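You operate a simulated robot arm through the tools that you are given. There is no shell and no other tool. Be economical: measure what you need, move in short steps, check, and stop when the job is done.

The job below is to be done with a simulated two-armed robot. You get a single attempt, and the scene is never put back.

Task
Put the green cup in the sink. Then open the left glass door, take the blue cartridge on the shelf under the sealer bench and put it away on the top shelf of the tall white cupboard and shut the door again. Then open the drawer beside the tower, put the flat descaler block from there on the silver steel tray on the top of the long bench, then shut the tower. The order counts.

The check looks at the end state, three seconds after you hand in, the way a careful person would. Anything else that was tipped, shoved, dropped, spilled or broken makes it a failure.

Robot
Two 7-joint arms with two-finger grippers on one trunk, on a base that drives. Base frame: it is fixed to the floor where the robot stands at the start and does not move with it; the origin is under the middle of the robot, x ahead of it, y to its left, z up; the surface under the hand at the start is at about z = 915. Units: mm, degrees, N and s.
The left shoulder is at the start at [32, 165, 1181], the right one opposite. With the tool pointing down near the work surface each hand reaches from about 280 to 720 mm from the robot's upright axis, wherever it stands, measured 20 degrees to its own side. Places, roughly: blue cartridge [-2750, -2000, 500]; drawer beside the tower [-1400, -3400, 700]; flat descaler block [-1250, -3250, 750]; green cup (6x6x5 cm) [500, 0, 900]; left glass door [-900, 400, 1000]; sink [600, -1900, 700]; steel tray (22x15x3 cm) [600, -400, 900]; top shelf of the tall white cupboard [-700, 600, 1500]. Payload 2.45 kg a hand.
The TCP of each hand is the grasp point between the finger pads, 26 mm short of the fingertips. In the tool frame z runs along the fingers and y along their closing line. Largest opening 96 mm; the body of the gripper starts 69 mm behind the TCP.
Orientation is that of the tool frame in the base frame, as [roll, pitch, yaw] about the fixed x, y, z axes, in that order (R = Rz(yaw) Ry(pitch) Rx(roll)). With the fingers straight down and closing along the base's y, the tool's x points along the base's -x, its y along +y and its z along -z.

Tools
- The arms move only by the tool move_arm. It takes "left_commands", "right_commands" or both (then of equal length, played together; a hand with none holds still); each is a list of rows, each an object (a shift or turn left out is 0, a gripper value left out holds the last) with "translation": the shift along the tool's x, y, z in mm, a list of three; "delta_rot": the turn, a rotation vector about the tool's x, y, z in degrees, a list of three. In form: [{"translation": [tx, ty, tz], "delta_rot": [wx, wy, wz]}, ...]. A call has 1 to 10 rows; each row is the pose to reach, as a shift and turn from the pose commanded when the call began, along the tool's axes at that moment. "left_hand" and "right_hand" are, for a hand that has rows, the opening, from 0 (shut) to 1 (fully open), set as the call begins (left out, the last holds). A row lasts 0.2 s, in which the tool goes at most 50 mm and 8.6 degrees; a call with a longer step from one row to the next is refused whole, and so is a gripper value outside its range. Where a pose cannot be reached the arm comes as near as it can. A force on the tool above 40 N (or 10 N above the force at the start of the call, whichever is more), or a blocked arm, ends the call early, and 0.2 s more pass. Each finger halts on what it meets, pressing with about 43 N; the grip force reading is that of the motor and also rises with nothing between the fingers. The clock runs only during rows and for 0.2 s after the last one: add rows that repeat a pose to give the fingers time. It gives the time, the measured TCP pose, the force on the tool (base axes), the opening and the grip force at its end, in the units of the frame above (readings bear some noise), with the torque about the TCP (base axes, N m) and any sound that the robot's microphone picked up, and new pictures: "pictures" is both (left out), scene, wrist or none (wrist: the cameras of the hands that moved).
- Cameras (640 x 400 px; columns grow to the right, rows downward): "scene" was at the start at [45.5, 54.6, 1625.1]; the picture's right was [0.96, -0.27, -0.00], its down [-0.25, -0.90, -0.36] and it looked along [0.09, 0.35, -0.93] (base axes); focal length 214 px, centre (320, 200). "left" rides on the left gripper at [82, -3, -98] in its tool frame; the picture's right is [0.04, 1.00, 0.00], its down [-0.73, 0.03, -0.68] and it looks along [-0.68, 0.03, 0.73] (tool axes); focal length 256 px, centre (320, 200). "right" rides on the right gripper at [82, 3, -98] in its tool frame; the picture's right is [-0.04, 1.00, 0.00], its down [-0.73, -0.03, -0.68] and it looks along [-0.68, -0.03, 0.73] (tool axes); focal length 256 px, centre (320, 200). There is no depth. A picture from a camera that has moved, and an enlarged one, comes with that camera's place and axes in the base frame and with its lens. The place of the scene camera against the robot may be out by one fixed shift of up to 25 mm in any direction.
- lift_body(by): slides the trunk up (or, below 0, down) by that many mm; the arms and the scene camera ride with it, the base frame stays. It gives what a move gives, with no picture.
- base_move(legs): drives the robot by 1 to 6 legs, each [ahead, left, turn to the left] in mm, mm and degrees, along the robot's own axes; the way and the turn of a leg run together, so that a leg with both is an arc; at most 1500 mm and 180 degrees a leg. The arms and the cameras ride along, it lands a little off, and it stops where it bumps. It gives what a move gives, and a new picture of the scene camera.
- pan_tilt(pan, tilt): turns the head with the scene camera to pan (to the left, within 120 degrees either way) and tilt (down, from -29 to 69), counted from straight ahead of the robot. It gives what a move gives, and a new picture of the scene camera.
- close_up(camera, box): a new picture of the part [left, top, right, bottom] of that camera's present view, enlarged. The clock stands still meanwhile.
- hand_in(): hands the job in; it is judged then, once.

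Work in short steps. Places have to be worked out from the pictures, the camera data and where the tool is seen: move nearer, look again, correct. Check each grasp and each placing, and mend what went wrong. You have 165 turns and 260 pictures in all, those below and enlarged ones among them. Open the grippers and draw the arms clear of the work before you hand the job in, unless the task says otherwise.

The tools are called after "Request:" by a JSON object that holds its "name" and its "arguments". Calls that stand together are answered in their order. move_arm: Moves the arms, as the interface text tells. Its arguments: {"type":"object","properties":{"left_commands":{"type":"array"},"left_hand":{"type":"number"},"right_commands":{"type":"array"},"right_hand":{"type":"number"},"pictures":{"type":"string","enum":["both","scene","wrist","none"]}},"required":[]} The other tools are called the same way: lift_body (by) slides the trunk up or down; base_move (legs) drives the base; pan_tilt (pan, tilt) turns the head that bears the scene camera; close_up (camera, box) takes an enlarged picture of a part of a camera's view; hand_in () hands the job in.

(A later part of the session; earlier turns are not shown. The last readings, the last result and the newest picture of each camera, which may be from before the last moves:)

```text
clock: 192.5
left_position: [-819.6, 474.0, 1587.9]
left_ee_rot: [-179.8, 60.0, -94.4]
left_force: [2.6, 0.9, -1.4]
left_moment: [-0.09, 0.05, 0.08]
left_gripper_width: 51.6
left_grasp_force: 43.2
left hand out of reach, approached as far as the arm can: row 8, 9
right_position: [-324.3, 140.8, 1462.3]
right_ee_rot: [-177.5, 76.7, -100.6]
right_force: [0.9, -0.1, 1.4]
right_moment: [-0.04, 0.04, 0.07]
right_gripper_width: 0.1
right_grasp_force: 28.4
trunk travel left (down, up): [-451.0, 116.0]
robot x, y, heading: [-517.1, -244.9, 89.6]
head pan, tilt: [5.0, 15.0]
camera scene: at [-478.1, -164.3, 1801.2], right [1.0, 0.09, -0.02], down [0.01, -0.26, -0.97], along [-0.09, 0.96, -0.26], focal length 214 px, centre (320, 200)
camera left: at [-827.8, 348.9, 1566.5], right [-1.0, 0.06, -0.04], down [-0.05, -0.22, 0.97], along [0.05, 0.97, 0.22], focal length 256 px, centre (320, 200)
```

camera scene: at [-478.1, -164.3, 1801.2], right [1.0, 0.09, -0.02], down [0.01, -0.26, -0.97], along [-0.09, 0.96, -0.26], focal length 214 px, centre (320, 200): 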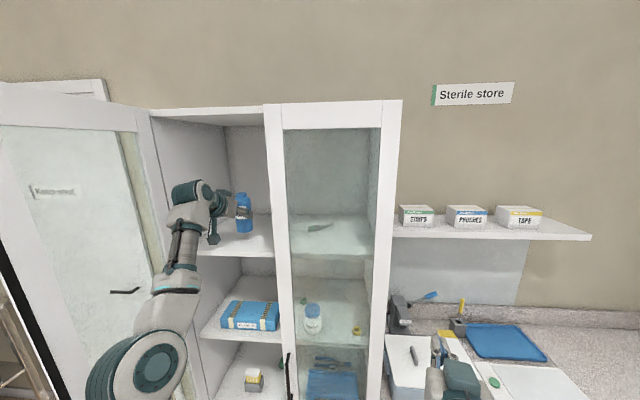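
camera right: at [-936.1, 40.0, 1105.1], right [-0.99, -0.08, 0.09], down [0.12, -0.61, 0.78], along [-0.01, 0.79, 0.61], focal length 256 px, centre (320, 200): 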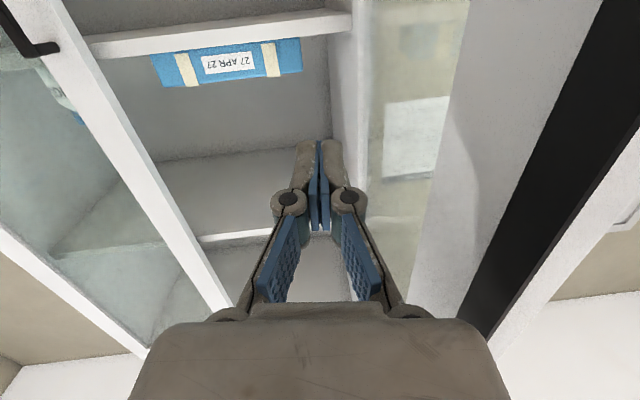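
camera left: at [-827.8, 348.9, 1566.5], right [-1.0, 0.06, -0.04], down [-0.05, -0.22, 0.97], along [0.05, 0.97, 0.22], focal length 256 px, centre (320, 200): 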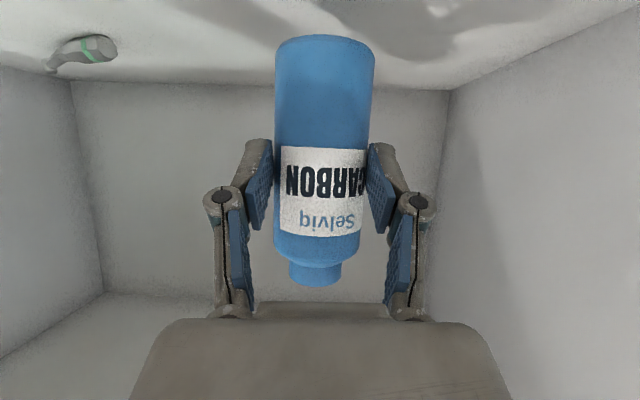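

The bottle is above the shelf at y≈474. I lower it 36 mm, then in small steps until contact.

Request:
{"name": "move_arm", "arguments": {"left_commands": [{"translation": [9, 0, 5]}, {"translation": [17, 0, 10]}, {"translation": [25, 0, 14]}, {"translation": [31, 0, 18]}, {"translation": [31, 0, 18]}, {"translation": [31, 0, 18]}], "pictures": "none"}}

Request:
{"name": "move_arm", "arguments": {"left_commands": [{"translation": [3, 0, 2]}, {"translation": [6, 0, 3.5]}, {"translation": [9, 0, 5]}, {"translation": [12, 0, 7]}, {"translation": [15, 0, 8.5]}, {"translation": [18, 0, 10]}], "pictures": "wrist"}}

```text
clock: 193.9
left_position: [-868.7, 465.4, 1548.0]
left_ee_rot: [-176.9, 60.6, -91.6]
left_force: [-4.7, 3.7, 14.2]
left_moment: [0.32, 0.53, -0.05]
left_gripper_width: 51.6
left_grasp_force: 43.1
right_position: [-367.1, 137.3, 1466.3]
right_ee_rot: [-170.4, 77.1, -93.8]
right_force: [-1.5, 1.4, 0.2]
right_moment: [-0.01, -0.04, -0.1]
right_gripper_width: 0.1
right_grasp_force: 28.8
trunk travel left (down, up): [-451.0, 116.0]
robot x, y, heading: [-526.7, -242.4, 90.1]
head pan, tilt: [5.0, 15.0]
```

```text
clock: 195.3
left_position: [-847.3, 463.1, 1533.2]
left_ee_rot: [-178.5, 60.8, -92.9]
left_force: [-10.0, 0.9, 32.6]
left_moment: [0.83, 0.22, 0.47]
left_gripper_width: 51.7
left_grasp_force: 42.8
right_position: [-344.4, 136.0, 1464.8]
right_ee_rot: [-174.2, 77.1, -97.3]
right_force: [1.0, -0.3, 0.7]
right_moment: [0.0, -0.01, 0.0]
right_gripper_width: 0.0
right_grasp_force: 28.7
trunk travel left (down, up): [-451.0, 116.0]
robot x, y, heading: [-519.4, -245.4, 90.2]
head pan, tilt: [5.0, 15.0]
camera left: at [-852.0, 339.1, 1509.4], right [-1.0, 0.05, -0.05], down [-0.06, -0.23, 0.97], along [0.04, 0.97, 0.23], focal length 256 px, centre (320, 200)
```

left: 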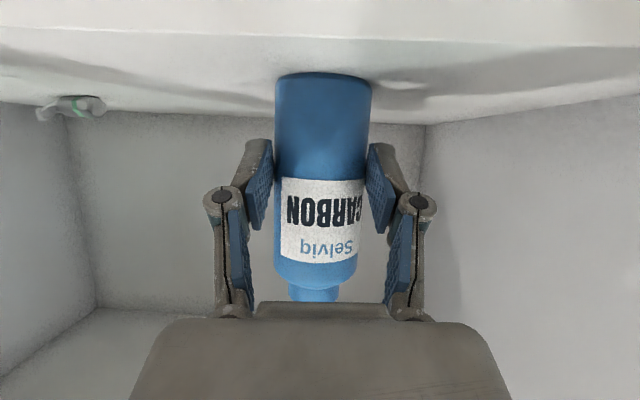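

The bottle stands on the shelf (32 N load). I ease up 3 mm, let the sway settle and then open.

Request:
{"name": "move_arm", "arguments": {"left_commands": [{"translation": [-2, 0, -1]}, {"translation": [-4, 0, -2]}, {"translation": [-4, 0, -2]}, {"translation": [-4, 0, -2]}, {"translation": [-4, 0, -2]}, {"translation": [-4, 0, -2]}, {"translation": [-4, 0, -2]}, {"translation": [-4, 0, -2]}], "pictures": "none"}}

Request:
{"name": "lift_body", "arguments": {"by": 1}}

Request:
{"name": "lift_body", "arguments": {"by": -1}}

Request:
{"name": "lift_body", "arguments": {"by": 1}}

```text
clock: 197.1
left_position: [-842.9, 467.2, 1534.0]
left_ee_rot: [-178.4, 60.2, -93.1]
left_force: [-2.2, -4.4, 14.2]
left_moment: [0.57, 0.01, 0.07]
left_gripper_width: 51.8
left_grasp_force: 43.4
right_position: [-344.6, 137.0, 1464.5]
right_ee_rot: [-174.2, 76.9, -97.3]
right_force: [-0.2, 0.9, 0.3]
right_moment: [-0.04, 0.01, -0.01]
right_gripper_width: 0.3
right_grasp_force: 28.5
trunk travel left (down, up): [-451.0, 116.0]
robot x, y, heading: [-522.8, -245.0, 90.0]
head pan, tilt: [5.0, 15.0]
```

```text
clock: 197.6
left_position: [-842.2, 468.3, 1532.4]
left_ee_rot: [-178.2, 60.0, -93.1]
left_force: [-1.7, -3.5, 13.0]
left_moment: [0.58, 0.06, 0.1]
left_gripper_width: 51.5
left_grasp_force: 43.2
right_position: [-345.7, 138.4, 1465.6]
right_ee_rot: [-174.0, 77.0, -97.2]
right_force: [-1.0, 0.5, -0.2]
right_moment: [-0.02, 0.0, 0.03]
right_gripper_width: 0.0
right_grasp_force: 28.3
trunk travel left (down, up): [-452.0, 115.0]
robot x, y, heading: [-525.2, -242.7, 89.9]
head pan, tilt: [5.0, 15.0]
```

```text
clock: 198.1
left_position: [-841.5, 468.6, 1533.9]
left_ee_rot: [-178.4, 60.2, -93.1]
left_force: [-1.7, -0.2, 15.9]
left_moment: [0.79, -0.03, 0.05]
left_gripper_width: 51.6
left_grasp_force: 42.7
right_position: [-344.0, 138.5, 1465.5]
right_ee_rot: [-174.2, 77.0, -97.3]
right_force: [0.2, -0.3, -0.1]
right_moment: [0.0, 0.0, 0.01]
right_gripper_width: 0.0
right_grasp_force: 28.1
trunk travel left (down, up): [-451.0, 116.0]
robot x, y, heading: [-525.5, -243.3, 90.0]
head pan, tilt: [5.0, 15.0]
```

```text
clock: 198.6
left_position: [-841.8, 468.2, 1533.5]
left_ee_rot: [-178.3, 60.0, -93.0]
left_force: [-1.8, -3.2, 11.9]
left_moment: [0.53, 0.03, 0.07]
left_gripper_width: 51.9
left_grasp_force: 43.1
right_position: [-344.4, 138.5, 1465.9]
right_ee_rot: [-174.2, 77.0, -97.3]
right_force: [-0.2, 0.1, -0.2]
right_moment: [-0.03, -0.01, 0.0]
right_gripper_width: 0.0
right_grasp_force: 29.1
trunk travel left (down, up): [-452.0, 115.0]
robot x, y, heading: [-519.5, -242.5, 90.1]
head pan, tilt: [5.0, 15.0]
```

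Quiet now. I open the fingers.

Request:
{"name": "move_arm", "arguments": {"left_commands": [{}, {}, {}, {}], "left_hand": 0.95, "pictures": "wrist"}}

```text
clock: 199.6
left_position: [-842.4, 471.0, 1531.4]
left_ee_rot: [-178.2, 59.9, -93.1]
left_force: [-0.2, -0.1, 0.0]
left_moment: [-0.01, 0.0, -0.03]
left_gripper_width: 91.0
left_grasp_force: 0.1
right_position: [-344.3, 140.8, 1465.4]
right_ee_rot: [-174.1, 76.8, -97.1]
right_force: [0.5, -0.2, -1.4]
right_moment: [0.0, -0.01, -0.04]
right_gripper_width: 0.0
right_grasp_force: 28.5
trunk travel left (down, up): [-452.0, 115.0]
robot x, y, heading: [-522.6, -244.9, 90.2]
head pan, tilt: [5.0, 15.0]
camera left: at [-850.1, 346.3, 1510.2], right [-1.0, 0.06, -0.05], down [-0.06, -0.22, 0.97], along [0.05, 0.97, 0.22], focal length 256 px, centre (320, 200)
```

left: 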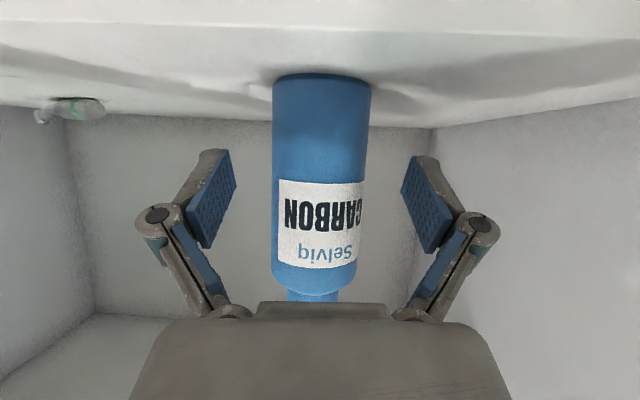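

The bottle stands free and upright. I draw the hand straight back out.

Request:
{"name": "move_arm", "arguments": {"left_commands": [{"translation": [8, 0, -13]}, {"translation": [20, 0, -35]}, {"translation": [37, 0, -64]}, {"translation": [57, 0, -98]}, {"translation": [78, 0, -135]}, {"translation": [100, 0, -173]}, {"translation": [122, 0, -211]}, {"translation": [140, 0, -242]}], "pictures": "wrist"}}

Request:
{"name": "base_move", "arguments": {"legs": [[-400, 0, 0]]}}

Request:
{"name": "close_up", "arguments": {"camera": "scene", "box": [80, 60, 440, 400]}}

```text
clock: 201.4
left_position: [-868.4, 191.3, 1532.9]
left_ee_rot: [-177.9, 60.0, -92.7]
left_force: [-0.4, 0.1, -0.1]
left_moment: [-0.01, 0.0, -0.01]
left_gripper_width: 91.4
left_grasp_force: 0.0
right_position: [-348.6, 138.3, 1465.8]
right_ee_rot: [-173.6, 76.9, -96.8]
right_force: [0.2, 0.3, 0.5]
right_moment: [0.03, 0.01, 0.02]
right_gripper_width: 0.1
right_grasp_force: 28.5
trunk travel left (down, up): [-452.0, 115.0]
robot x, y, heading: [-520.4, -241.5, 90.0]
head pan, tilt: [5.0, 15.0]
camera left: at [-874.6, 65.7, 1510.2], right [-1.0, 0.06, -0.05], down [-0.06, -0.22, 0.97], along [0.04, 0.97, 0.22], focal length 256 px, centre (320, 200)
```

left: 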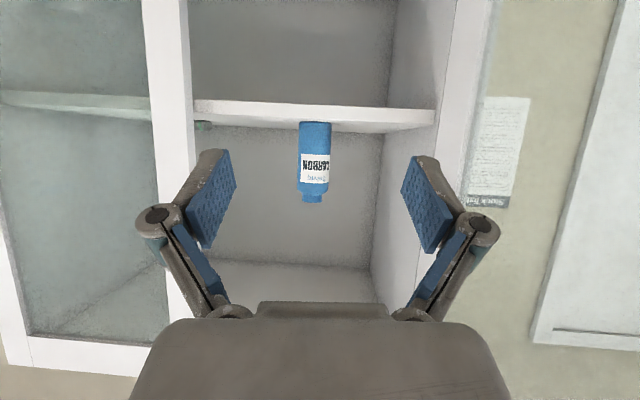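

```text
clock: 203.9
left_position: [-863.2, -199.6, 1532.0]
left_ee_rot: [-178.3, 59.9, -93.3]
left_force: [0.2, -0.5, 0.0]
left_moment: [0.03, 0.0, 0.02]
left_gripper_width: 91.2
left_grasp_force: 0.1
right_position: [-343.2, -256.1, 1465.4]
right_ee_rot: [-174.0, 76.8, -97.5]
right_force: [0.3, -0.1, 0.4]
right_moment: [0.0, 0.01, 0.0]
right_gripper_width: 0.0
right_grasp_force: 28.8
trunk travel left (down, up): [-452.0, 115.0]
robot x, y, heading: [-518.1, -640.6, 89.9]
head pan, tilt: [5.0, 15.0]
camera scene: at [-510.8, -560.6, 1802.3], right [1.0, 0.08, 0.0], down [0.02, -0.26, -0.96], along [-0.08, 0.96, -0.26], focal length 214 px, centre (320, 200)
```

scene: 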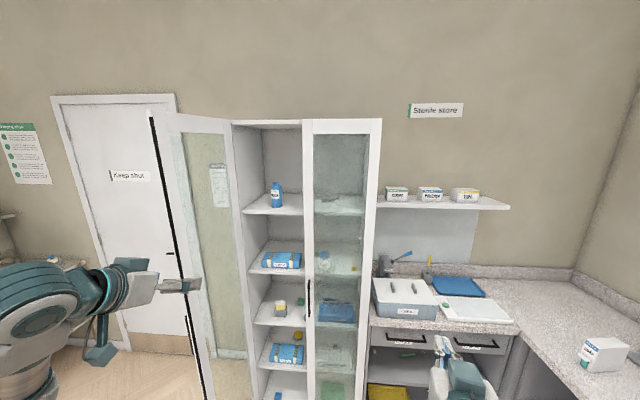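

```text
1.18 times, centred on (260, 230) of scene
camera zoom: at [-510.8, -560.6, 1802.3], right [1.0, 0.08, 0.0], down [0.02, -0.26, -0.96], along [-0.08, 0.96, -0.26], focal length 252 px, centre (391, 165)
```

zoom: 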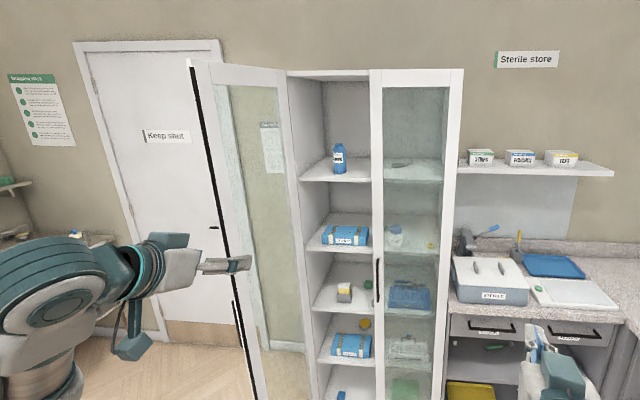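

The cartridge stands on the top shelf. To shut the door I lower the trunk 300 mm and bring the closed left hand to the outside (left) of the door, above the handle's height.

Request:
{"name": "lift_body", "arguments": {"by": -300}}

Request:
{"name": "base_move", "arguments": {"legs": [[0, 260, 0], [340, 0, 0]]}}

Request:
{"name": "move_arm", "arguments": {"left_commands": [{"delta_rot": [0, -4, 0]}, {"delta_rot": [0, -10, 0]}, {"delta_rot": [0, -16, 0]}, {"delta_rot": [0, -20, 0]}, {"delta_rot": [0, -20, 0]}, {"delta_rot": [0, -20, 0]}], "left_hand": 0, "pictures": "wrist"}}

Request:
{"name": "pan_tilt", "arguments": {"pan": 15, "tilt": 40}}

```text
clock: 206.9
left_position: [-864.9, -206.9, 1233.7]
left_ee_rot: [-178.3, 60.2, -93.4]
left_force: [0.3, 0.5, 0.0]
left_moment: [-0.03, 0.0, 0.01]
left_gripper_width: 90.8
left_grasp_force: 0.0
right_position: [-344.2, -263.9, 1166.4]
right_ee_rot: [-173.9, 77.2, -97.3]
right_force: [0.2, -0.4, 0.4]
right_moment: [0.0, -0.04, 0.01]
right_gripper_width: 0.1
right_grasp_force: 28.3
trunk travel left (down, up): [-152.0, 415.0]
robot x, y, heading: [-520.4, -637.4, 89.8]
head pan, tilt: [5.0, 15.0]
```

```text
clock: 210.4
left_position: [-1128.0, 93.2, 1236.9]
left_ee_rot: [-179.3, 61.1, -95.6]
left_force: [42.3, 4.0, 0.4]
left_moment: [0.25, 0.18, -0.16]
left_gripper_width: 96.5
left_grasp_force: 3.5
right_position: [-619.7, 48.9, 1169.4]
right_ee_rot: [-172.6, 77.4, -95.2]
right_force: [-0.1, -0.2, -0.2]
right_moment: [0.0, -0.02, 0.01]
right_gripper_width: 0.0
right_grasp_force: 28.7
trunk travel left (down, up): [-152.0, 415.0]
robot x, y, heading: [-783.8, -329.8, 90.5]
head pan, tilt: [5.0, 15.0]
stopped in leg 2: the force on the tool passed its limit at 83 N (the readings are from after the stop); the commanded pose is now the measured one
camera scene: at [-759.6, -84.1, 1491.8], right [1.0, 0.1, -0.01], down [0.01, -0.26, -0.96], along [-0.1, 0.96, -0.26], focal length 214 px, centre (320, 200)
```

scene: 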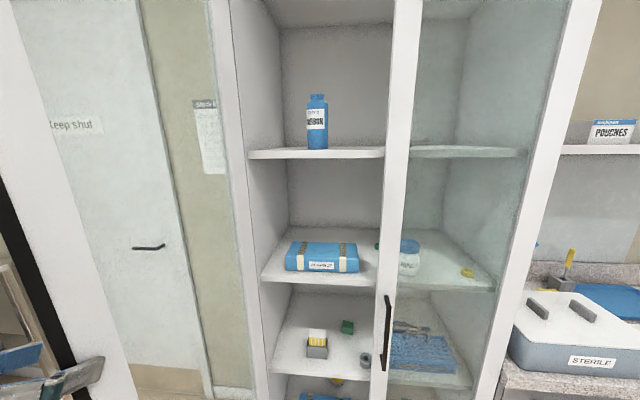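

```text
clock: 210.9
left_position: [-1116.8, 81.5, 1240.0]
left_ee_rot: [179.0, 65.2, -98.8]
left_force: [72.1, -23.5, -5.6]
left_moment: [1.03, 0.08, -2.16]
left_gripper_width: 66.7
left_grasp_force: 41.7
right_position: [-617.7, 39.3, 1172.0]
right_ee_rot: [-173.1, 77.8, -95.5]
right_force: [0.0, 0.3, -1.3]
right_moment: [0.03, -0.01, 0.01]
right_gripper_width: 0.0
right_grasp_force: 28.5
trunk travel left (down, up): [-152.0, 415.0]
robot x, y, heading: [-781.9, -324.8, 90.5]
head pan, tilt: [5.0, 15.0]
stopped in row 2 (left hand): the force on the tool passed its limit at 61 N (the readings are from after the stop); the commanded pose is now the measured one
camera left: at [-1131.5, -40.2, 1206.9], right [-0.99, 0.12, -0.03], down [-0.07, -0.3, 0.95], along [0.11, 0.94, 0.31], focal length 256 px, centre (320, 200)
```

left: 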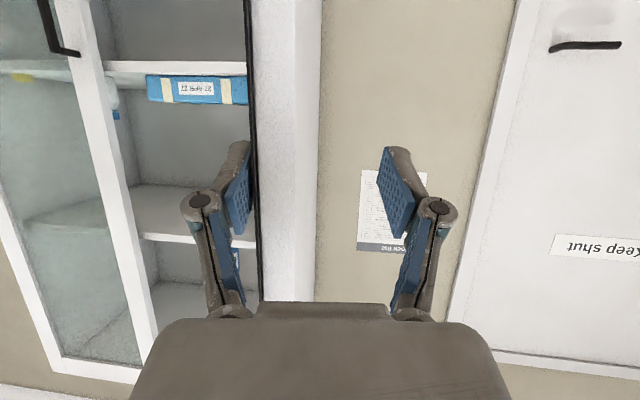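

```text
clock: 211.8
left_position: [-1121.2, 85.0, 1238.6]
left_ee_rot: [-179.9, 65.2, -97.9]
left_force: [84.8, -10.0, 3.0]
left_moment: [0.25, 0.23, -1.56]
left_gripper_width: 77.4
left_grasp_force: 42.7
right_position: [-622.8, 42.7, 1170.5]
right_ee_rot: [-172.7, 77.7, -94.8]
right_force: [-0.4, 0.4, -0.1]
right_moment: [-0.02, -0.05, 0.02]
right_gripper_width: 0.3
right_grasp_force: 28.6
trunk travel left (down, up): [-152.0, 415.0]
robot x, y, heading: [-786.7, -328.9, 90.5]
head pan, tilt: [15.0, 40.0]
camera scene: at [-747.8, -98.9, 1453.0], right [0.96, 0.27, -0.03], down [0.15, -0.62, -0.77], along [-0.23, 0.74, -0.64], focal length 214 px, centre (320, 200)
```

scene: 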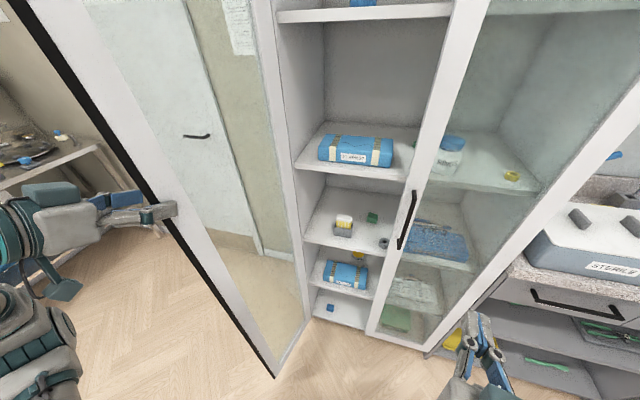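

My open fingers happen to straddle the open door's edge. That suits: I'll grip the frame and swing it shut. First open again and look where the door is between the fingers.

Request:
{"name": "move_arm", "arguments": {"left_commands": [{}, {}, {}], "left_hand": 1, "pictures": "wrist"}}

```text
clock: 212.6
left_position: [-1129.7, 88.8, 1235.6]
left_ee_rot: [-179.0, 64.7, -96.2]
left_force: [61.2, 7.6, -2.0]
left_moment: [0.05, 0.6, -0.05]
left_gripper_width: 96.2
left_grasp_force: 0.4
right_position: [-626.7, 45.4, 1171.2]
right_ee_rot: [-171.6, 77.5, -93.9]
right_force: [-0.2, -0.1, 0.0]
right_moment: [-0.01, -0.03, -0.01]
right_gripper_width: 0.1
right_grasp_force: 28.6
trunk travel left (down, up): [-152.0, 415.0]
robot x, y, heading: [-786.7, -331.7, 90.7]
head pan, tilt: [15.0, 40.0]
camera left: at [-1143.1, -33.9, 1203.2], right [-0.99, 0.11, -0.04], down [-0.07, -0.3, 0.95], along [0.09, 0.95, 0.3], focal length 256 px, centre (320, 200)
```

left: 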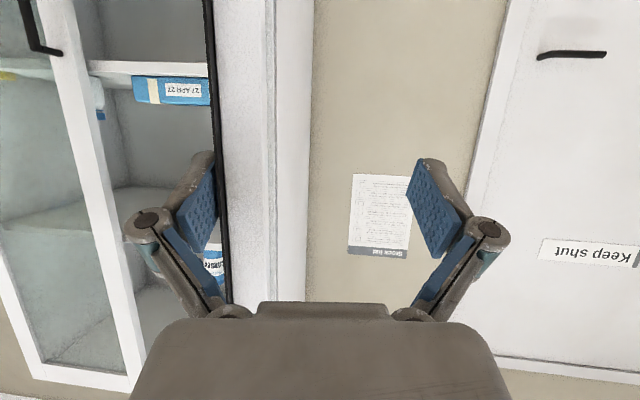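

The door edge is at about [−1084, 81], opened ~101°, my inner finger pressing on it. I centre the hand 28 mm to the right, go 12 mm deeper and grip the frame.

Request:
{"name": "move_arm", "arguments": {"left_commands": [{"translation": [0, -10, 0]}, {"translation": [0, -22, 0]}, {"translation": [-3, -32, 5]}, {"translation": [-6, -36, 12]}, {"translation": [-6, -36, 12]}], "pictures": "wrist"}}

Request:
{"name": "move_arm", "arguments": {"left_commands": [{}, {}, {}, {}], "left_hand": 0.1, "pictures": "wrist"}}

```text
clock: 213.8
left_position: [-1103.0, 96.0, 1235.1]
left_ee_rot: [-178.0, 65.0, -94.3]
left_force: [-0.4, 0.7, -0.4]
left_moment: [0.02, 0.04, 0.06]
left_gripper_width: 96.1
left_grasp_force: 0.1
right_position: [-629.6, 43.7, 1173.5]
right_ee_rot: [-169.8, 77.7, -92.5]
right_force: [-0.3, 0.5, -0.1]
right_moment: [0.01, 0.01, 0.0]
right_gripper_width: 0.1
right_grasp_force: 28.4
trunk travel left (down, up): [-152.0, 415.0]
robot x, y, heading: [-785.8, -325.3, 90.7]
head pan, tilt: [15.0, 40.0]
camera left: at [-1113.4, -26.2, 1202.8], right [-0.99, 0.09, -0.05], down [-0.08, -0.3, 0.95], along [0.07, 0.95, 0.3], focal length 256 px, centre (320, 200)
```

left: 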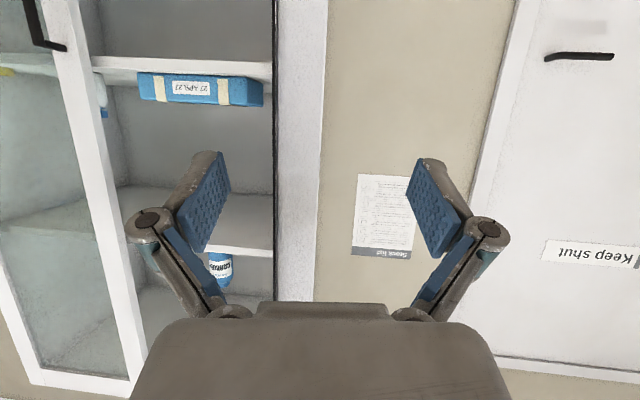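

```text
clock: 214.3
left_position: [-1089.4, 91.5, 1238.0]
left_ee_rot: [-179.7, 65.3, -97.3]
left_force: [15.5, -10.9, -0.7]
left_moment: [-0.16, 0.03, -0.67]
left_gripper_width: 23.0
left_grasp_force: 10.0
right_position: [-623.7, 40.8, 1174.7]
right_ee_rot: [-171.4, 77.7, -93.8]
right_force: [-0.5, 0.0, -0.1]
right_moment: [-0.03, 0.02, -0.01]
right_gripper_width: 0.2
right_grasp_force: 29.0
trunk travel left (down, up): [-152.0, 415.0]
robot x, y, heading: [-780.2, -330.4, 90.8]
head pan, tilt: [15.0, 40.0]
stopped in row 2 (left hand): the force on the tool passed its limit at 42 N (the readings are from after the stop); the commanded pose is now the measured one
camera left: at [-1103.9, -30.8, 1204.8], right [-0.99, 0.12, -0.04], down [-0.07, -0.3, 0.95], along [0.1, 0.95, 0.31], focal length 256 px, centre (320, 200)
```

left: 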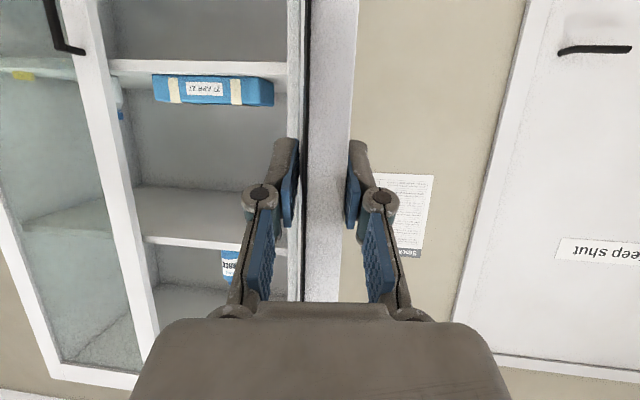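

The frame is gripped. I swing it toward closing by up to 35°, turning the hand with it.

Request:
{"name": "move_arm", "arguments": {"left_commands": [{"translation": [0, -5, 0], "delta_rot": [-0.9, 0, -0.4]}, {"translation": [0, -14, -1], "delta_rot": [-2.3, 0, -1]}, {"translation": [0, -28.5, -1], "delta_rot": [-4.5, 0, -2.1]}, {"translation": [0, -45.6, 0], "delta_rot": [-7.3, 0, -3.3]}, {"translation": [-1, -68, 1.5], "delta_rot": [-10.9, 0, -5]}, {"translation": [-2, -91, 5], "delta_rot": [-14.5, 0, -6.7]}, {"translation": [-4.5, -113, 10], "delta_rot": [-18.2, 0, -8.4]}, {"translation": [-7, -135, 16], "delta_rot": [-21.8, 0, -10]}, {"translation": [-11, -156, 23.5], "delta_rot": [-25.4, 0, -11.7]}, {"translation": [-15, -176, 32], "delta_rot": [-29, 0, -13.4]}], "left_hand": 0, "pictures": "wrist"}}

```text
clock: 216.1
left_position: [-964.4, 86.3, 1237.4]
left_ee_rot: [179.6, 65.1, -75.3]
left_force: [9.8, -24.7, -4.7]
left_moment: [0.52, 0.62, -1.93]
left_gripper_width: 22.0
left_grasp_force: 45.1
right_position: [-628.3, 36.2, 1173.9]
right_ee_rot: [-170.5, 78.0, -93.1]
right_force: [0.4, -0.2, -0.4]
right_moment: [0.01, 0.01, -0.04]
right_gripper_width: 0.2
right_grasp_force: 28.2
trunk travel left (down, up): [-152.0, 415.0]
robot x, y, heading: [-786.5, -328.6, 90.6]
head pan, tilt: [15.0, 40.0]
stopped in row 8 (left hand): the force on the tool passed its limit at 42 N (the readings are from after the stop); the commanded pose is now the measured one
camera left: at [-929.8, -32.6, 1204.3], right [-0.96, -0.27, -0.03], down [0.05, -0.3, 0.95], along [-0.27, 0.91, 0.31], focal length 256 px, centre (320, 200)
```

left: 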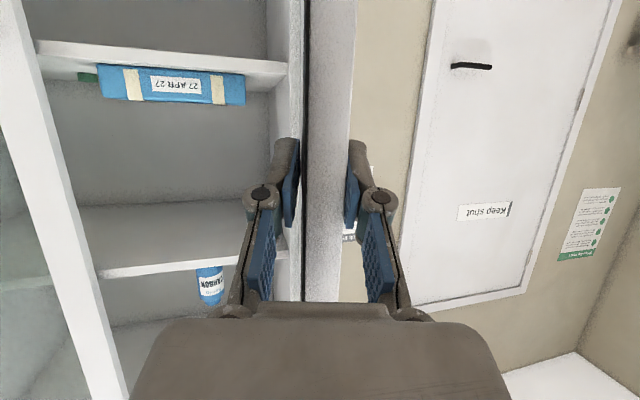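

Works well (door ~79°). I continue by another 34°.

Request:
{"name": "move_arm", "arguments": {"left_commands": [{"translation": [0, -6, 0], "delta_rot": [-0.9, 0, -0.4]}, {"translation": [0.5, -17, -1.5], "delta_rot": [-2.7, 0, -1.2]}, {"translation": [1, -34, -2.2], "delta_rot": [-5.4, 0, -2.5]}, {"translation": [1, -57, -2], "delta_rot": [-9.1, 0, -4.2]}, {"translation": [0, -80, 0], "delta_rot": [-12.7, 0, -5.9]}, {"translation": [-1.5, -102, 3.2], "delta_rot": [-16.3, 0, -7.5]}, {"translation": [-3.5, -124.5, 8], "delta_rot": [-20, 0, -9.2]}, {"translation": [-6.5, -146, 14], "delta_rot": [-23.6, 0, -10.9]}, {"translation": [-10, -168, 21.5], "delta_rot": [-27.2, 0, -12.5]}, {"translation": [-14, -188.5, 30], "delta_rot": [-30.9, 0, -14.2]}], "pictures": "both"}}

```text
clock: 218.3
left_position: [-794.2, 171.7, 1238.0]
left_ee_rot: [179.7, 65.1, -40.9]
left_force: [20.3, -11.6, 14.7]
left_moment: [-0.63, -0.1, -1.92]
left_gripper_width: 21.7
left_grasp_force: 44.6
right_position: [-629.6, 37.9, 1174.4]
right_ee_rot: [-170.6, 77.9, -93.0]
right_force: [0.0, -0.8, 0.4]
right_moment: [0.0, 0.01, -0.02]
right_gripper_width: 0.0
right_grasp_force: 28.4
trunk travel left (down, up): [-152.0, 415.0]
robot x, y, heading: [-788.3, -327.8, 90.8]
head pan, tilt: [15.0, 40.0]
camera scene: at [-774.4, -100.9, 1453.4], right [0.96, 0.27, -0.01], down [0.16, -0.62, -0.77], along [-0.21, 0.74, -0.64], focal length 214 px, centre (320, 200)
camera left: at [-699.0, 94.6, 1204.6], right [-0.64, -0.77, -0.03], down [0.21, -0.22, 0.95], along [-0.74, 0.6, 0.3], focal length 256 px, centre (320, 200)
```

scene: 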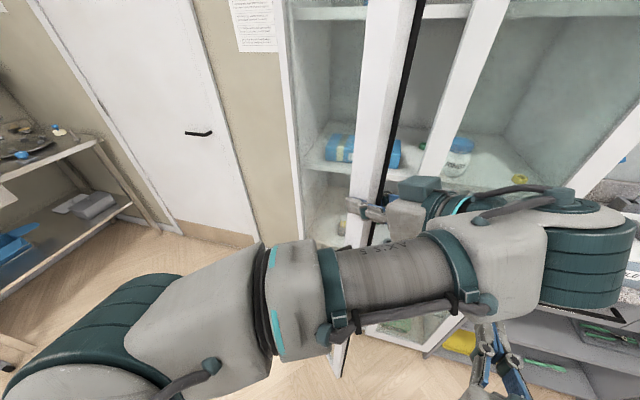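
left: 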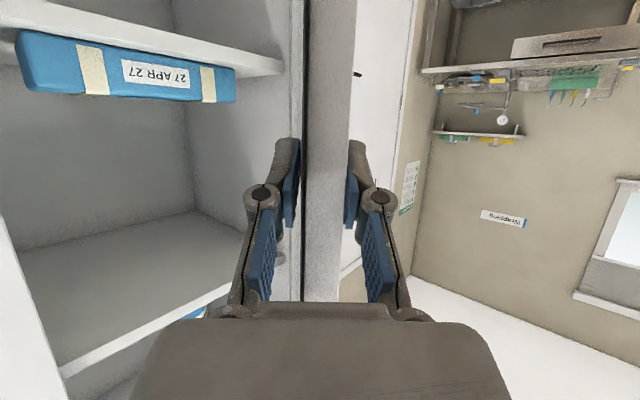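

The door is at ~46°. I release it, back the left hand out along the door plane, then turn it forward again on the way left.

Request:
{"name": "move_arm", "arguments": {"left_commands": [{}, {}, {"translation": [6, 0, -13]}, {"translation": [18, 0, -40]}, {"translation": [33, 0, -72]}, {"translation": [46, 0, -100]}], "left_hand": 0.6, "pictures": "none"}}

Request:
{"name": "move_arm", "arguments": {"left_commands": [{"translation": [9, 10, -20], "delta_rot": [4, 0, 2]}, {"translation": [18, 30, -40], "delta_rot": [9, 0, 4]}, {"translation": [23, 60, -50], "delta_rot": [15, 0, 7]}, {"translation": [25, 90, -55], "delta_rot": [21, 0, 10]}, {"translation": [25, 125, -55], "delta_rot": [27, 0, 13]}, {"translation": [25, 160, -55], "delta_rot": [33, 0, 16]}, {"translation": [25, 195, -55], "delta_rot": [38, 0, 18]}, {"translation": [20, 230, -45], "delta_rot": [41, 0, 19]}, {"translation": [20, 262, -45], "delta_rot": [41, 0, 19]}], "left_hand": 0, "pictures": "scene"}}

```text
clock: 219.6
left_position: [-747.2, 145.0, 1234.6]
left_ee_rot: [-177.5, 64.5, -37.9]
left_force: [0.3, 0.2, 0.2]
left_moment: [0.01, 0.0, -0.03]
left_gripper_width: 57.6
left_grasp_force: 0.0
left hand out of reach, approached as far as the arm can: row 4, 5, 6
right_position: [-642.8, 36.9, 1173.4]
right_ee_rot: [-165.6, 77.1, -87.9]
right_force: [-0.6, 0.1, 0.5]
right_moment: [-0.01, -0.03, 0.01]
right_gripper_width: 0.0
right_grasp_force: 28.1
trunk travel left (down, up): [-152.0, 415.0]
robot x, y, heading: [-784.2, -326.5, 90.5]
head pan, tilt: [15.0, 40.0]
stopped in row 6 (left hand): the force on the tool passed its limit at 64 N (the readings are from after the stop); the commanded pose is now the measured one
```

```text
clock: 220.1
left_position: [-732.2, 137.1, 1233.9]
left_ee_rot: [-175.0, 65.0, -39.7]
left_force: [-0.2, -0.1, -0.3]
left_moment: [0.03, 0.04, 0.0]
left_gripper_width: 0.0
left_grasp_force: 28.1
left hand out of reach, approached as far as the arm can: row 1, 2
right_position: [-636.7, 32.7, 1168.2]
right_ee_rot: [-165.2, 76.6, -87.0]
right_force: [-0.2, 0.7, 0.2]
right_moment: [0.02, -0.02, -0.02]
right_gripper_width: 0.0
right_grasp_force: 28.5
trunk travel left (down, up): [-152.0, 415.0]
robot x, y, heading: [-787.3, -325.8, 90.7]
head pan, tilt: [15.0, 40.0]
stopped in row 2 (left hand): the force on the tool passed its limit at 60 N (the readings are from after the stop); the commanded pose is now the measured one
camera scene: at [-784.2, -97.5, 1452.7], right [0.96, 0.27, -0.01], down [0.17, -0.62, -0.76], along [-0.21, 0.74, -0.64], focal length 214 px, centre (320, 200)
```

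scene: 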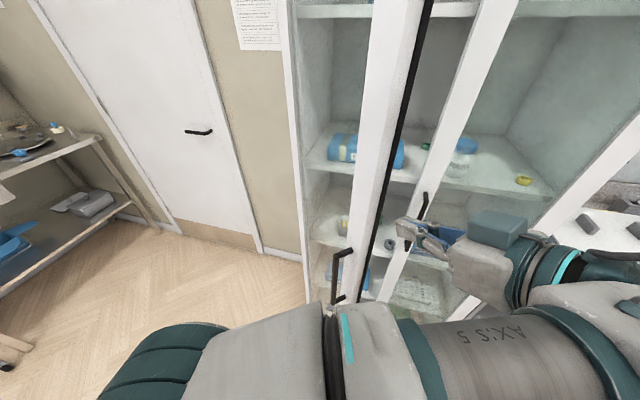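

The hand is clear of the door. I back the base off 250 mm to rearrange the arms in free space.

Request:
{"name": "base_move", "arguments": {"legs": [[-250, 0, 0]]}}

Request:
{"name": "move_arm", "arguments": {"left_commands": [{"translation": [0, 10, 0], "delta_rot": [4, 0, 2]}, {"translation": [-5, 35, 10], "delta_rot": [9, 0, 4]}, {"translation": [-10, 70, 20], "delta_rot": [15, 0, 7]}, {"translation": [-15, 105, 30], "delta_rot": [21, 0, 10]}, {"translation": [-20, 140, 40], "delta_rot": [27, 0, 13]}, {"translation": [-20, 175, 45], "delta_rot": [33, 0, 16]}, {"translation": [-20, 210, 45], "delta_rot": [38, 0, 18]}, {"translation": [-20, 245, 45], "delta_rot": [41, 0, 19]}, {"translation": [-20, 275, 45], "delta_rot": [41, 0, 19]}], "pictures": "scene"}}

```text
clock: 221.9
left_position: [-732.1, -117.4, 1233.2]
left_ee_rot: [-174.9, 64.9, -39.3]
left_force: [1.1, 0.2, 0.2]
left_moment: [0.0, -0.04, 0.0]
left_gripper_width: 0.0
left_grasp_force: 28.2
right_position: [-638.0, -222.4, 1168.0]
right_ee_rot: [-164.5, 76.7, -86.2]
right_force: [-0.2, -0.5, 0.9]
right_moment: [-0.01, 0.0, 0.01]
right_gripper_width: 0.0
right_grasp_force: 28.7
trunk travel left (down, up): [-152.0, 415.0]
robot x, y, heading: [-783.6, -582.5, 90.6]
head pan, tilt: [15.0, 40.0]
camera scene: at [-784.5, -351.2, 1452.3], right [0.96, 0.27, 0.0], down [0.17, -0.62, -0.76], along [-0.21, 0.73, -0.65], focal length 214 px, centre (320, 200)
```

scene: 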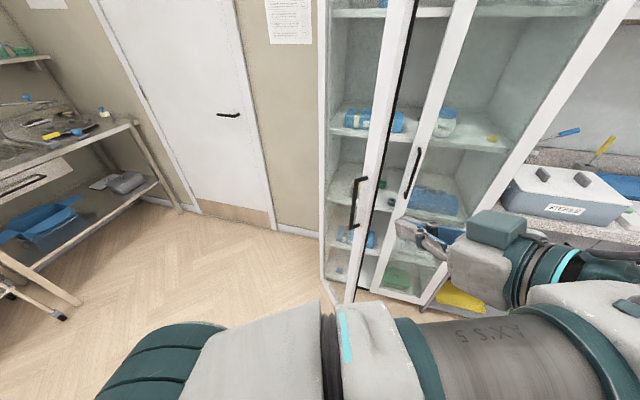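

```text
clock: 223.9
left_position: [-965.1, -286.6, 1223.8]
left_ee_rot: [-175.3, 66.7, -84.8]
left_force: [0.3, -0.9, 0.3]
left_moment: [-0.03, -0.01, -0.01]
left_gripper_width: 0.0
left_grasp_force: 28.8
right_position: [-643.0, -225.4, 1171.1]
right_ee_rot: [-163.6, 76.8, -85.1]
right_force: [0.7, -0.1, -0.3]
right_moment: [0.0, 0.0, -0.01]
right_gripper_width: 0.0
right_grasp_force: 28.2
trunk travel left (down, up): [-152.0, 415.0]
robot x, y, heading: [-782.0, -581.4, 90.7]
head pan, tilt: [15.0, 40.0]
camera scene: at [-790.8, -353.3, 1452.7], right [0.96, 0.27, 0.0], down [0.18, -0.62, -0.76], along [-0.21, 0.74, -0.65], focal length 214 px, centre (320, 200)
```

scene: 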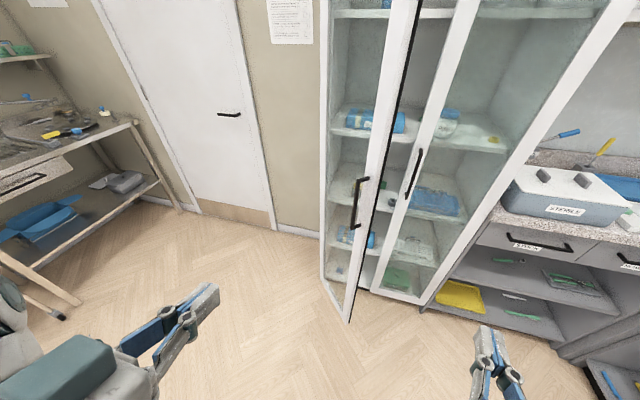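

Both hands are free; the door is ~40° open. I set up the left fist to push at x≈−800: extend it a little, shift right and drive up to just before contact.

Request:
{"name": "move_arm", "arguments": {"left_commands": [{"translation": [-10, 0, 23]}, {"translation": [-20, 0, 46]}, {"translation": [-30, 0, 69]}, {"translation": [-40, 0, 92]}, {"translation": [-40, 0, 92]}], "pictures": "none"}}

Request:
{"name": "base_move", "arguments": {"legs": [[0, -165, 0], [360, 0, 0]]}}

Request:
{"name": "close_up", "arguments": {"camera": "left", "box": [0, 0, 640, 400]}}

```text
clock: 225.1
left_position: [-966.9, -185.2, 1224.8]
left_ee_rot: [-175.4, 66.7, -84.8]
left_force: [0.1, -0.8, 0.8]
left_moment: [-0.02, 0.0, 0.0]
left_gripper_width: 0.2
left_grasp_force: 29.0
right_position: [-642.9, -225.9, 1171.0]
right_ee_rot: [-163.9, 76.8, -85.4]
right_force: [0.3, 0.2, 0.6]
right_moment: [-0.02, 0.02, 0.0]
right_gripper_width: 0.1
right_grasp_force: 29.0
trunk travel left (down, up): [-152.0, 415.0]
robot x, y, heading: [-780.4, -584.7, 90.6]
head pan, tilt: [15.0, 40.0]
```

```text
clock: 228.3
left_position: [-790.4, 125.6, 1227.9]
left_ee_rot: [-177.2, 67.6, -89.1]
left_force: [24.4, -27.8, 10.0]
left_moment: [0.38, 0.13, -0.41]
left_gripper_width: 0.0
left_grasp_force: 28.6
right_position: [-481.7, 96.9, 1174.4]
right_ee_rot: [-164.1, 77.1, -84.7]
right_force: [0.3, 0.3, 0.7]
right_moment: [-0.02, 0.01, 0.08]
right_gripper_width: 0.0
right_grasp_force: 28.7
trunk travel left (down, up): [-152.0, 415.0]
robot x, y, heading: [-614.8, -255.8, 90.8]
head pan, tilt: [15.0, 40.0]
stopped in leg 2: the force on the tool passed its limit at 66 N (the readings are from after the stop); the commanded pose is now the measured one
camera scene: at [-605.0, -33.8, 1454.9], right [0.96, 0.28, -0.01], down [0.17, -0.62, -0.77], along [-0.22, 0.74, -0.64], focal length 214 px, centre (320, 200)
```

scene: 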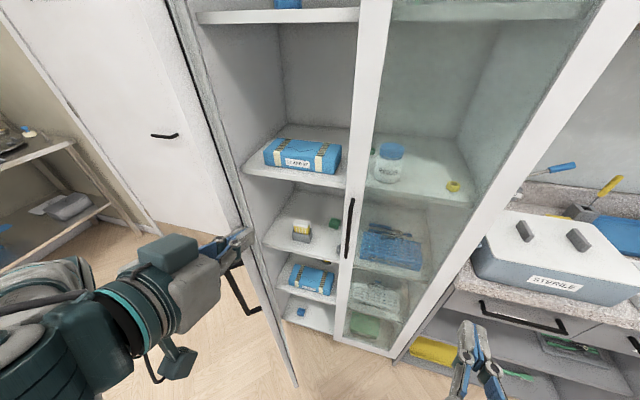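

```text
1.00 times, centred on (320, 200) of left (not enlarged: the box is as wide or as high as the picture)
camera zoom: at [-791.0, 3.8, 1189.3], right [-1.0, 0.01, -0.06], down [-0.06, -0.35, 0.94], along [-0.01, 0.94, 0.35], focal length 256 px, centre (320, 200)
```

zoom: 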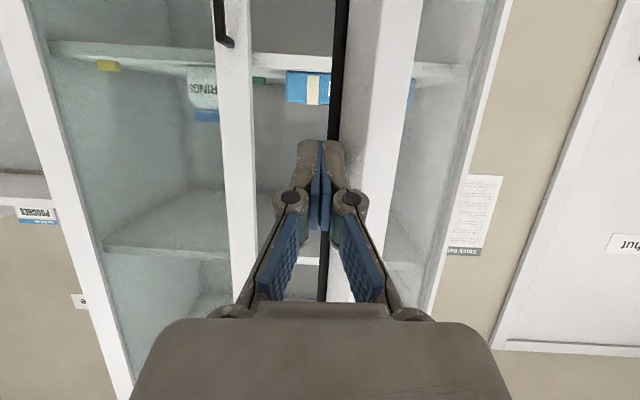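

The fist touched the door's end face (door ~51°). I step back and to the left, so it meets the outer face instead.

Request:
{"name": "move_arm", "arguments": {"left_commands": [{"translation": [12, 5, -28]}, {"translation": [12, 45, -28]}, {"translation": [10, 90, -24]}, {"translation": [6, 125, -14]}, {"translation": [-6, 128, 15]}, {"translation": [-18, 128, 45]}, {"translation": [-28, 128, 70]}], "pictures": "wrist"}}

```text
clock: 228.8
left_position: [-837.8, 92.1, 1219.1]
left_ee_rot: [-174.9, 67.1, -87.4]
left_force: [10.8, -22.4, -1.6]
left_moment: [0.03, -0.05, -0.11]
left_gripper_width: 0.0
left_grasp_force: 28.6
right_position: [-511.9, 94.2, 1175.9]
right_ee_rot: [-158.7, 76.8, -79.0]
right_force: [-1.2, 0.0, -0.9]
right_moment: [0.02, -0.03, 0.0]
right_gripper_width: 0.2
right_grasp_force: 28.6
trunk travel left (down, up): [-152.0, 415.0]
robot x, y, heading: [-619.1, -254.7, 91.0]
head pan, tilt: [15.0, 40.0]
stopped in row 2 (left hand): the force on the tool passed its limit at 70 N (the readings are from after the stop); the commanded pose is now the measured one
camera left: at [-837.5, -30.0, 1182.2], right [-1.0, 0.02, -0.07], down [-0.07, -0.34, 0.94], along [0.0, 0.94, 0.34], focal length 256 px, centre (320, 200)
```

left: 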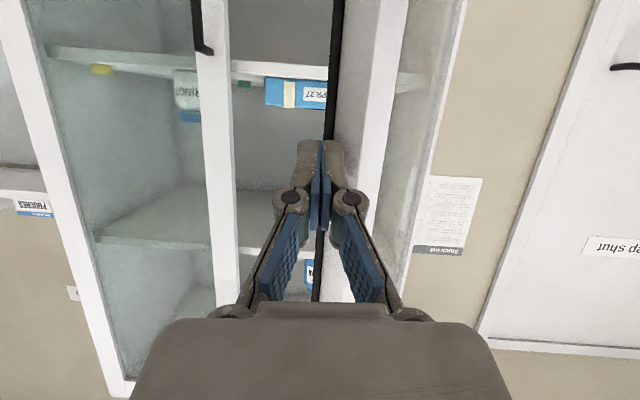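

The contact drags the door along; I retreat 70 mm first, then move left.

Request:
{"name": "move_arm", "arguments": {"left_commands": [{"translation": [10, 0, -23]}, {"translation": [28, 0, -64]}, {"translation": [28, 10, -64]}, {"translation": [28, 50, -64]}, {"translation": [28, 95, -64]}, {"translation": [28, 138, -64]}, {"translation": [28, 138, -64]}], "pictures": "wrist"}}

```text
clock: 230.4
left_position: [-970.3, 33.5, 1211.9]
left_ee_rot: [-175.5, 67.0, -87.7]
left_force: [-0.1, -0.1, -0.3]
left_moment: [0.01, 0.03, 0.01]
left_gripper_width: 0.0
left_grasp_force: 28.7
right_position: [-503.8, 100.5, 1174.2]
right_ee_rot: [-160.4, 76.7, -80.8]
right_force: [-0.8, -0.1, 0.3]
right_moment: [0.0, 0.01, -0.01]
right_gripper_width: 0.2
right_grasp_force: 28.8
trunk travel left (down, up): [-152.0, 415.0]
robot x, y, heading: [-621.2, -253.6, 91.1]
head pan, tilt: [15.0, 40.0]
camera left: at [-970.8, -89.1, 1175.9], right [-1.0, 0.02, -0.07], down [-0.07, -0.34, 0.94], along [-0.01, 0.94, 0.34], focal length 256 px, centre (320, 200)
```

left: 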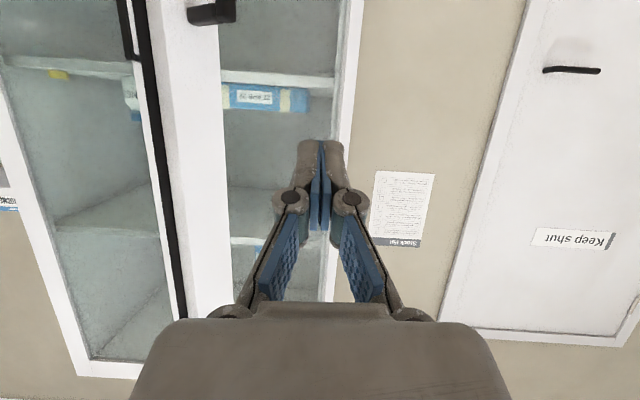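

The hand is outside the door now. I push forward-right onto the outer face, along the closing arc.

Request:
{"name": "move_arm", "arguments": {"left_commands": [{"translation": [-13, -14, 30]}, {"translation": [-26, -28, 61]}, {"translation": [-38, -40, 89]}, {"translation": [-50, -53, 117]}, {"translation": [-59, -62, 138]}, {"translation": [-66, -72, 155]}, {"translation": [-73, -84, 171]}, {"translation": [-80, -97, 188]}, {"translation": [-88, -108, 207]}, {"translation": [-96, -119, 227]}], "pictures": "both"}}

```text
clock: 232.6
left_position: [-844.4, 277.3, 1216.6]
left_ee_rot: [-175.9, 66.7, -87.9]
left_force: [-0.2, 0.4, -1.1]
left_moment: [0.0, -0.01, 0.04]
left_gripper_width: 0.3
left_grasp_force: 28.8
right_position: [-502.5, 101.9, 1172.6]
right_ee_rot: [-161.0, 76.6, -81.3]
right_force: [0.9, -0.7, -0.8]
right_moment: [-0.01, -0.02, -0.01]
right_gripper_width: 0.1
right_grasp_force: 28.4
trunk travel left (down, up): [-152.0, 415.0]
robot x, y, heading: [-613.8, -250.7, 91.1]
head pan, tilt: [15.0, 40.0]
camera scene: at [-625.5, -20.1, 1452.0], right [0.96, 0.28, 0.0], down [0.18, -0.62, -0.76], along [-0.21, 0.73, -0.65], focal length 214 px, centre (320, 200)
camera left: at [-844.2, 155.1, 1179.7], right [-1.0, 0.02, -0.07], down [-0.07, -0.33, 0.94], along [-0.01, 0.94, 0.33], focal length 256 px, centre (320, 200)
```

scene: 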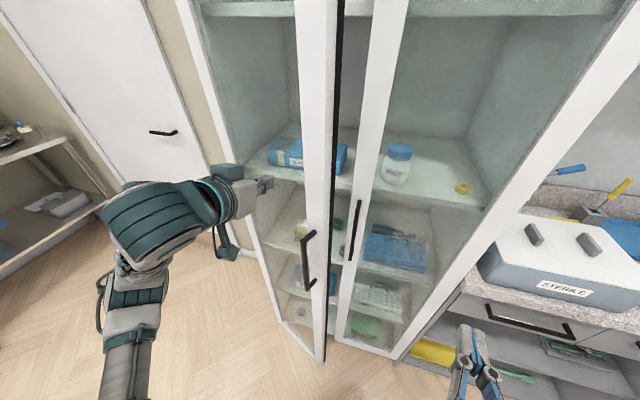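
left: 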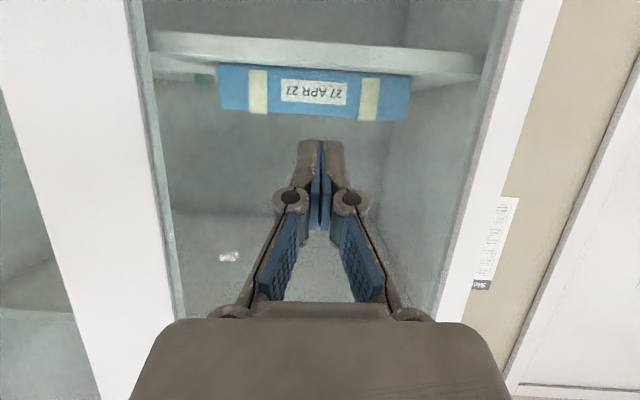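

The door swings in (~20°). I keep pushing forward to close it.

Request:
{"name": "move_arm", "arguments": {"left_commands": [{"translation": [-6, -6, 14]}, {"translation": [-12, -12, 28]}, {"translation": [-18, -18, 42]}, {"translation": [-23, -24, 55]}, {"translation": [-28, -30, 67]}, {"translation": [-33, -35, 77]}, {"translation": [-37, -40, 87]}, {"translation": [-41, -45, 96]}, {"translation": [-44, -48, 103]}], "pictures": "both"}}

```text
clock: 234.5
left_position: [-798.2, 371.8, 1221.7]
left_ee_rot: [-175.9, 66.8, -87.9]
left_force: [-7.0, -20.8, -1.9]
left_moment: [-0.01, -0.06, 0.27]
left_gripper_width: 0.2
left_grasp_force: 28.6
right_position: [-505.1, 95.2, 1176.2]
right_ee_rot: [-160.2, 76.8, -80.4]
right_force: [-0.5, 0.5, -0.5]
right_moment: [0.03, -0.03, 0.0]
right_gripper_width: 0.0
right_grasp_force: 28.4
trunk travel left (down, up): [-152.0, 415.0]
robot x, y, heading: [-617.2, -254.3, 91.1]
head pan, tilt: [15.0, 40.0]
stopped in row 9 (left hand): the force on the tool passed its limit at 48 N (the readings are from after the stop); the commanded pose is now the measured one
camera scene: at [-630.4, -25.3, 1452.9], right [0.96, 0.28, 0.0], down [0.18, -0.62, -0.76], along [-0.21, 0.73, -0.65], focal length 214 px, centre (320, 200)
camera left: at [-798.1, 249.5, 1185.5], right [-1.0, 0.01, -0.06], down [-0.07, -0.33, 0.94], along [-0.01, 0.94, 0.33], focal length 256 px, centre (320, 200)
```

scene: 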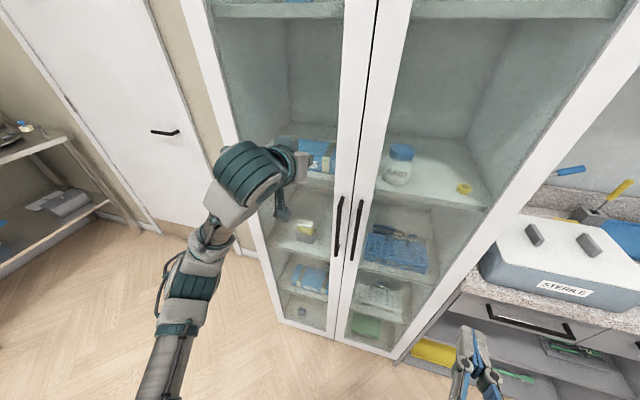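
left: 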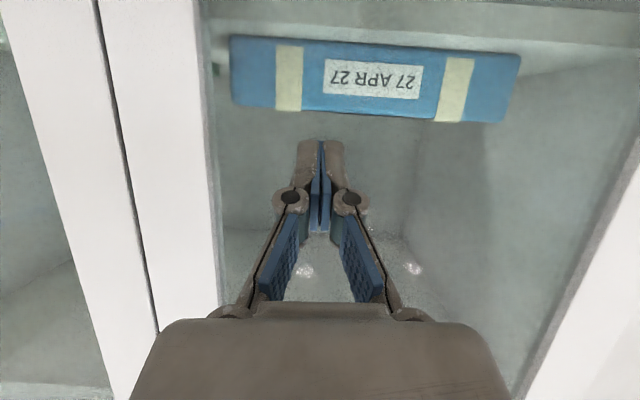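

The door is shut flush. I withdraw the hand and drive to the tower side of the room.

Request:
{"name": "move_arm", "arguments": {"left_commands": [{"translation": [8, 0, -18]}, {"translation": [25, 0, -58]}, {"translation": [43, 0, -100]}, {"translation": [60, 0, -140]}, {"translation": [60, 0, -140]}], "pictures": "none"}}

Request:
{"name": "base_move", "arguments": {"legs": [[-700, 0, 0], [0, 0, 90], [0, 0, 90]]}}

Request:
{"name": "pan_tilt", "arguments": {"pan": 0, "tilt": 20}}

```text
clock: 235.7
left_position: [-796.9, 221.8, 1216.4]
left_ee_rot: [-176.3, 66.4, -88.5]
left_force: [0.2, -0.1, -0.1]
left_moment: [0.02, 0.01, 0.01]
left_gripper_width: 0.2
left_grasp_force: 28.6
right_position: [-503.0, 98.9, 1174.5]
right_ee_rot: [-161.1, 76.7, -81.2]
right_force: [-0.3, -0.3, -0.3]
right_moment: [0.02, 0.0, 0.0]
right_gripper_width: 0.0
right_grasp_force: 28.5
trunk travel left (down, up): [-152.0, 415.0]
robot x, y, heading: [-616.5, -252.8, 91.1]
head pan, tilt: [15.0, 40.0]
```

```text
clock: 247.2
left_position: [-429.8, -1448.2, 1218.0]
left_ee_rot: [-176.1, 66.7, 90.8]
left_force: [-0.1, -0.7, 0.1]
left_moment: [-0.02, -0.02, 0.02]
left_gripper_width: 0.1
left_grasp_force: 27.8
right_position: [-721.7, -1319.6, 1175.0]
right_ee_rot: [-160.8, 76.9, 98.2]
right_force: [0.8, 0.6, 0.3]
right_moment: [0.02, 0.0, -0.03]
right_gripper_width: 0.0
right_grasp_force: 28.8
trunk travel left (down, up): [-152.0, 415.0]
robot x, y, heading: [-600.8, -972.5, -89.4]
head pan, tilt: [15.0, 40.0]
camera scene: at [-559.5, -1212.4, 1452.3], right [-0.96, -0.26, 0.0], down [-0.17, 0.62, -0.76], along [0.2, -0.74, -0.65], focal length 214 px, centre (320, 200)
```

scene: 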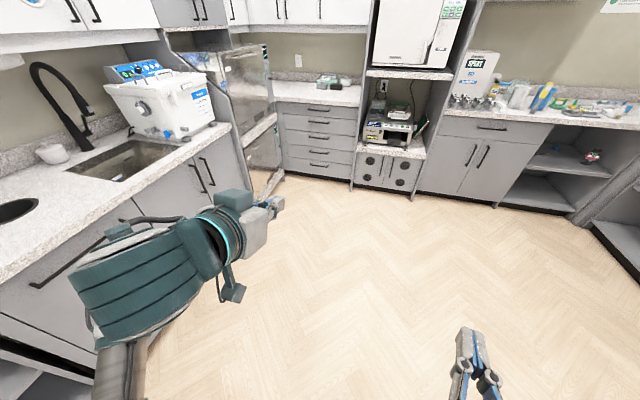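

```text
clock: 248.0
left_position: [-429.7, -1443.6, 1218.7]
left_ee_rot: [-176.2, 66.6, 90.8]
left_force: [-0.5, -0.2, 0.3]
left_moment: [-0.01, -0.02, 0.04]
left_gripper_width: 0.0
left_grasp_force: 28.6
right_position: [-721.1, -1316.7, 1175.8]
right_ee_rot: [-161.2, 76.9, 98.3]
right_force: [0.1, 0.6, 0.1]
right_moment: [0.01, 0.02, 0.03]
right_gripper_width: 0.0
right_grasp_force: 28.7
trunk travel left (down, up): [-152.0, 415.0]
robot x, y, heading: [-603.4, -969.5, -90.0]
head pan, tilt: [0.0, 20.0]
camera scene: at [-581.2, -1223.5, 1483.6], right [-1.0, -0.01, 0.0], down [0.0, 0.35, -0.94], along [0.01, -0.94, -0.35], focal length 214 px, centre (320, 200)
```

scene: 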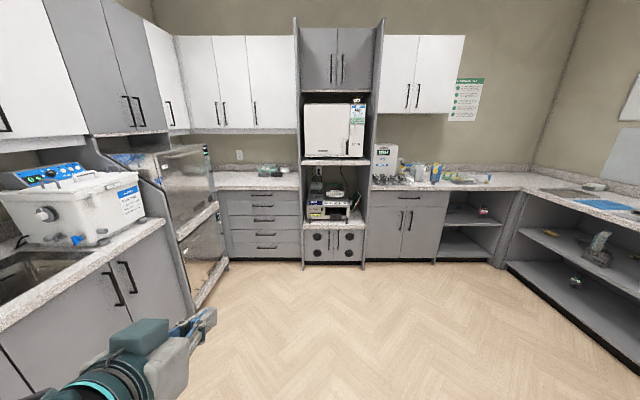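

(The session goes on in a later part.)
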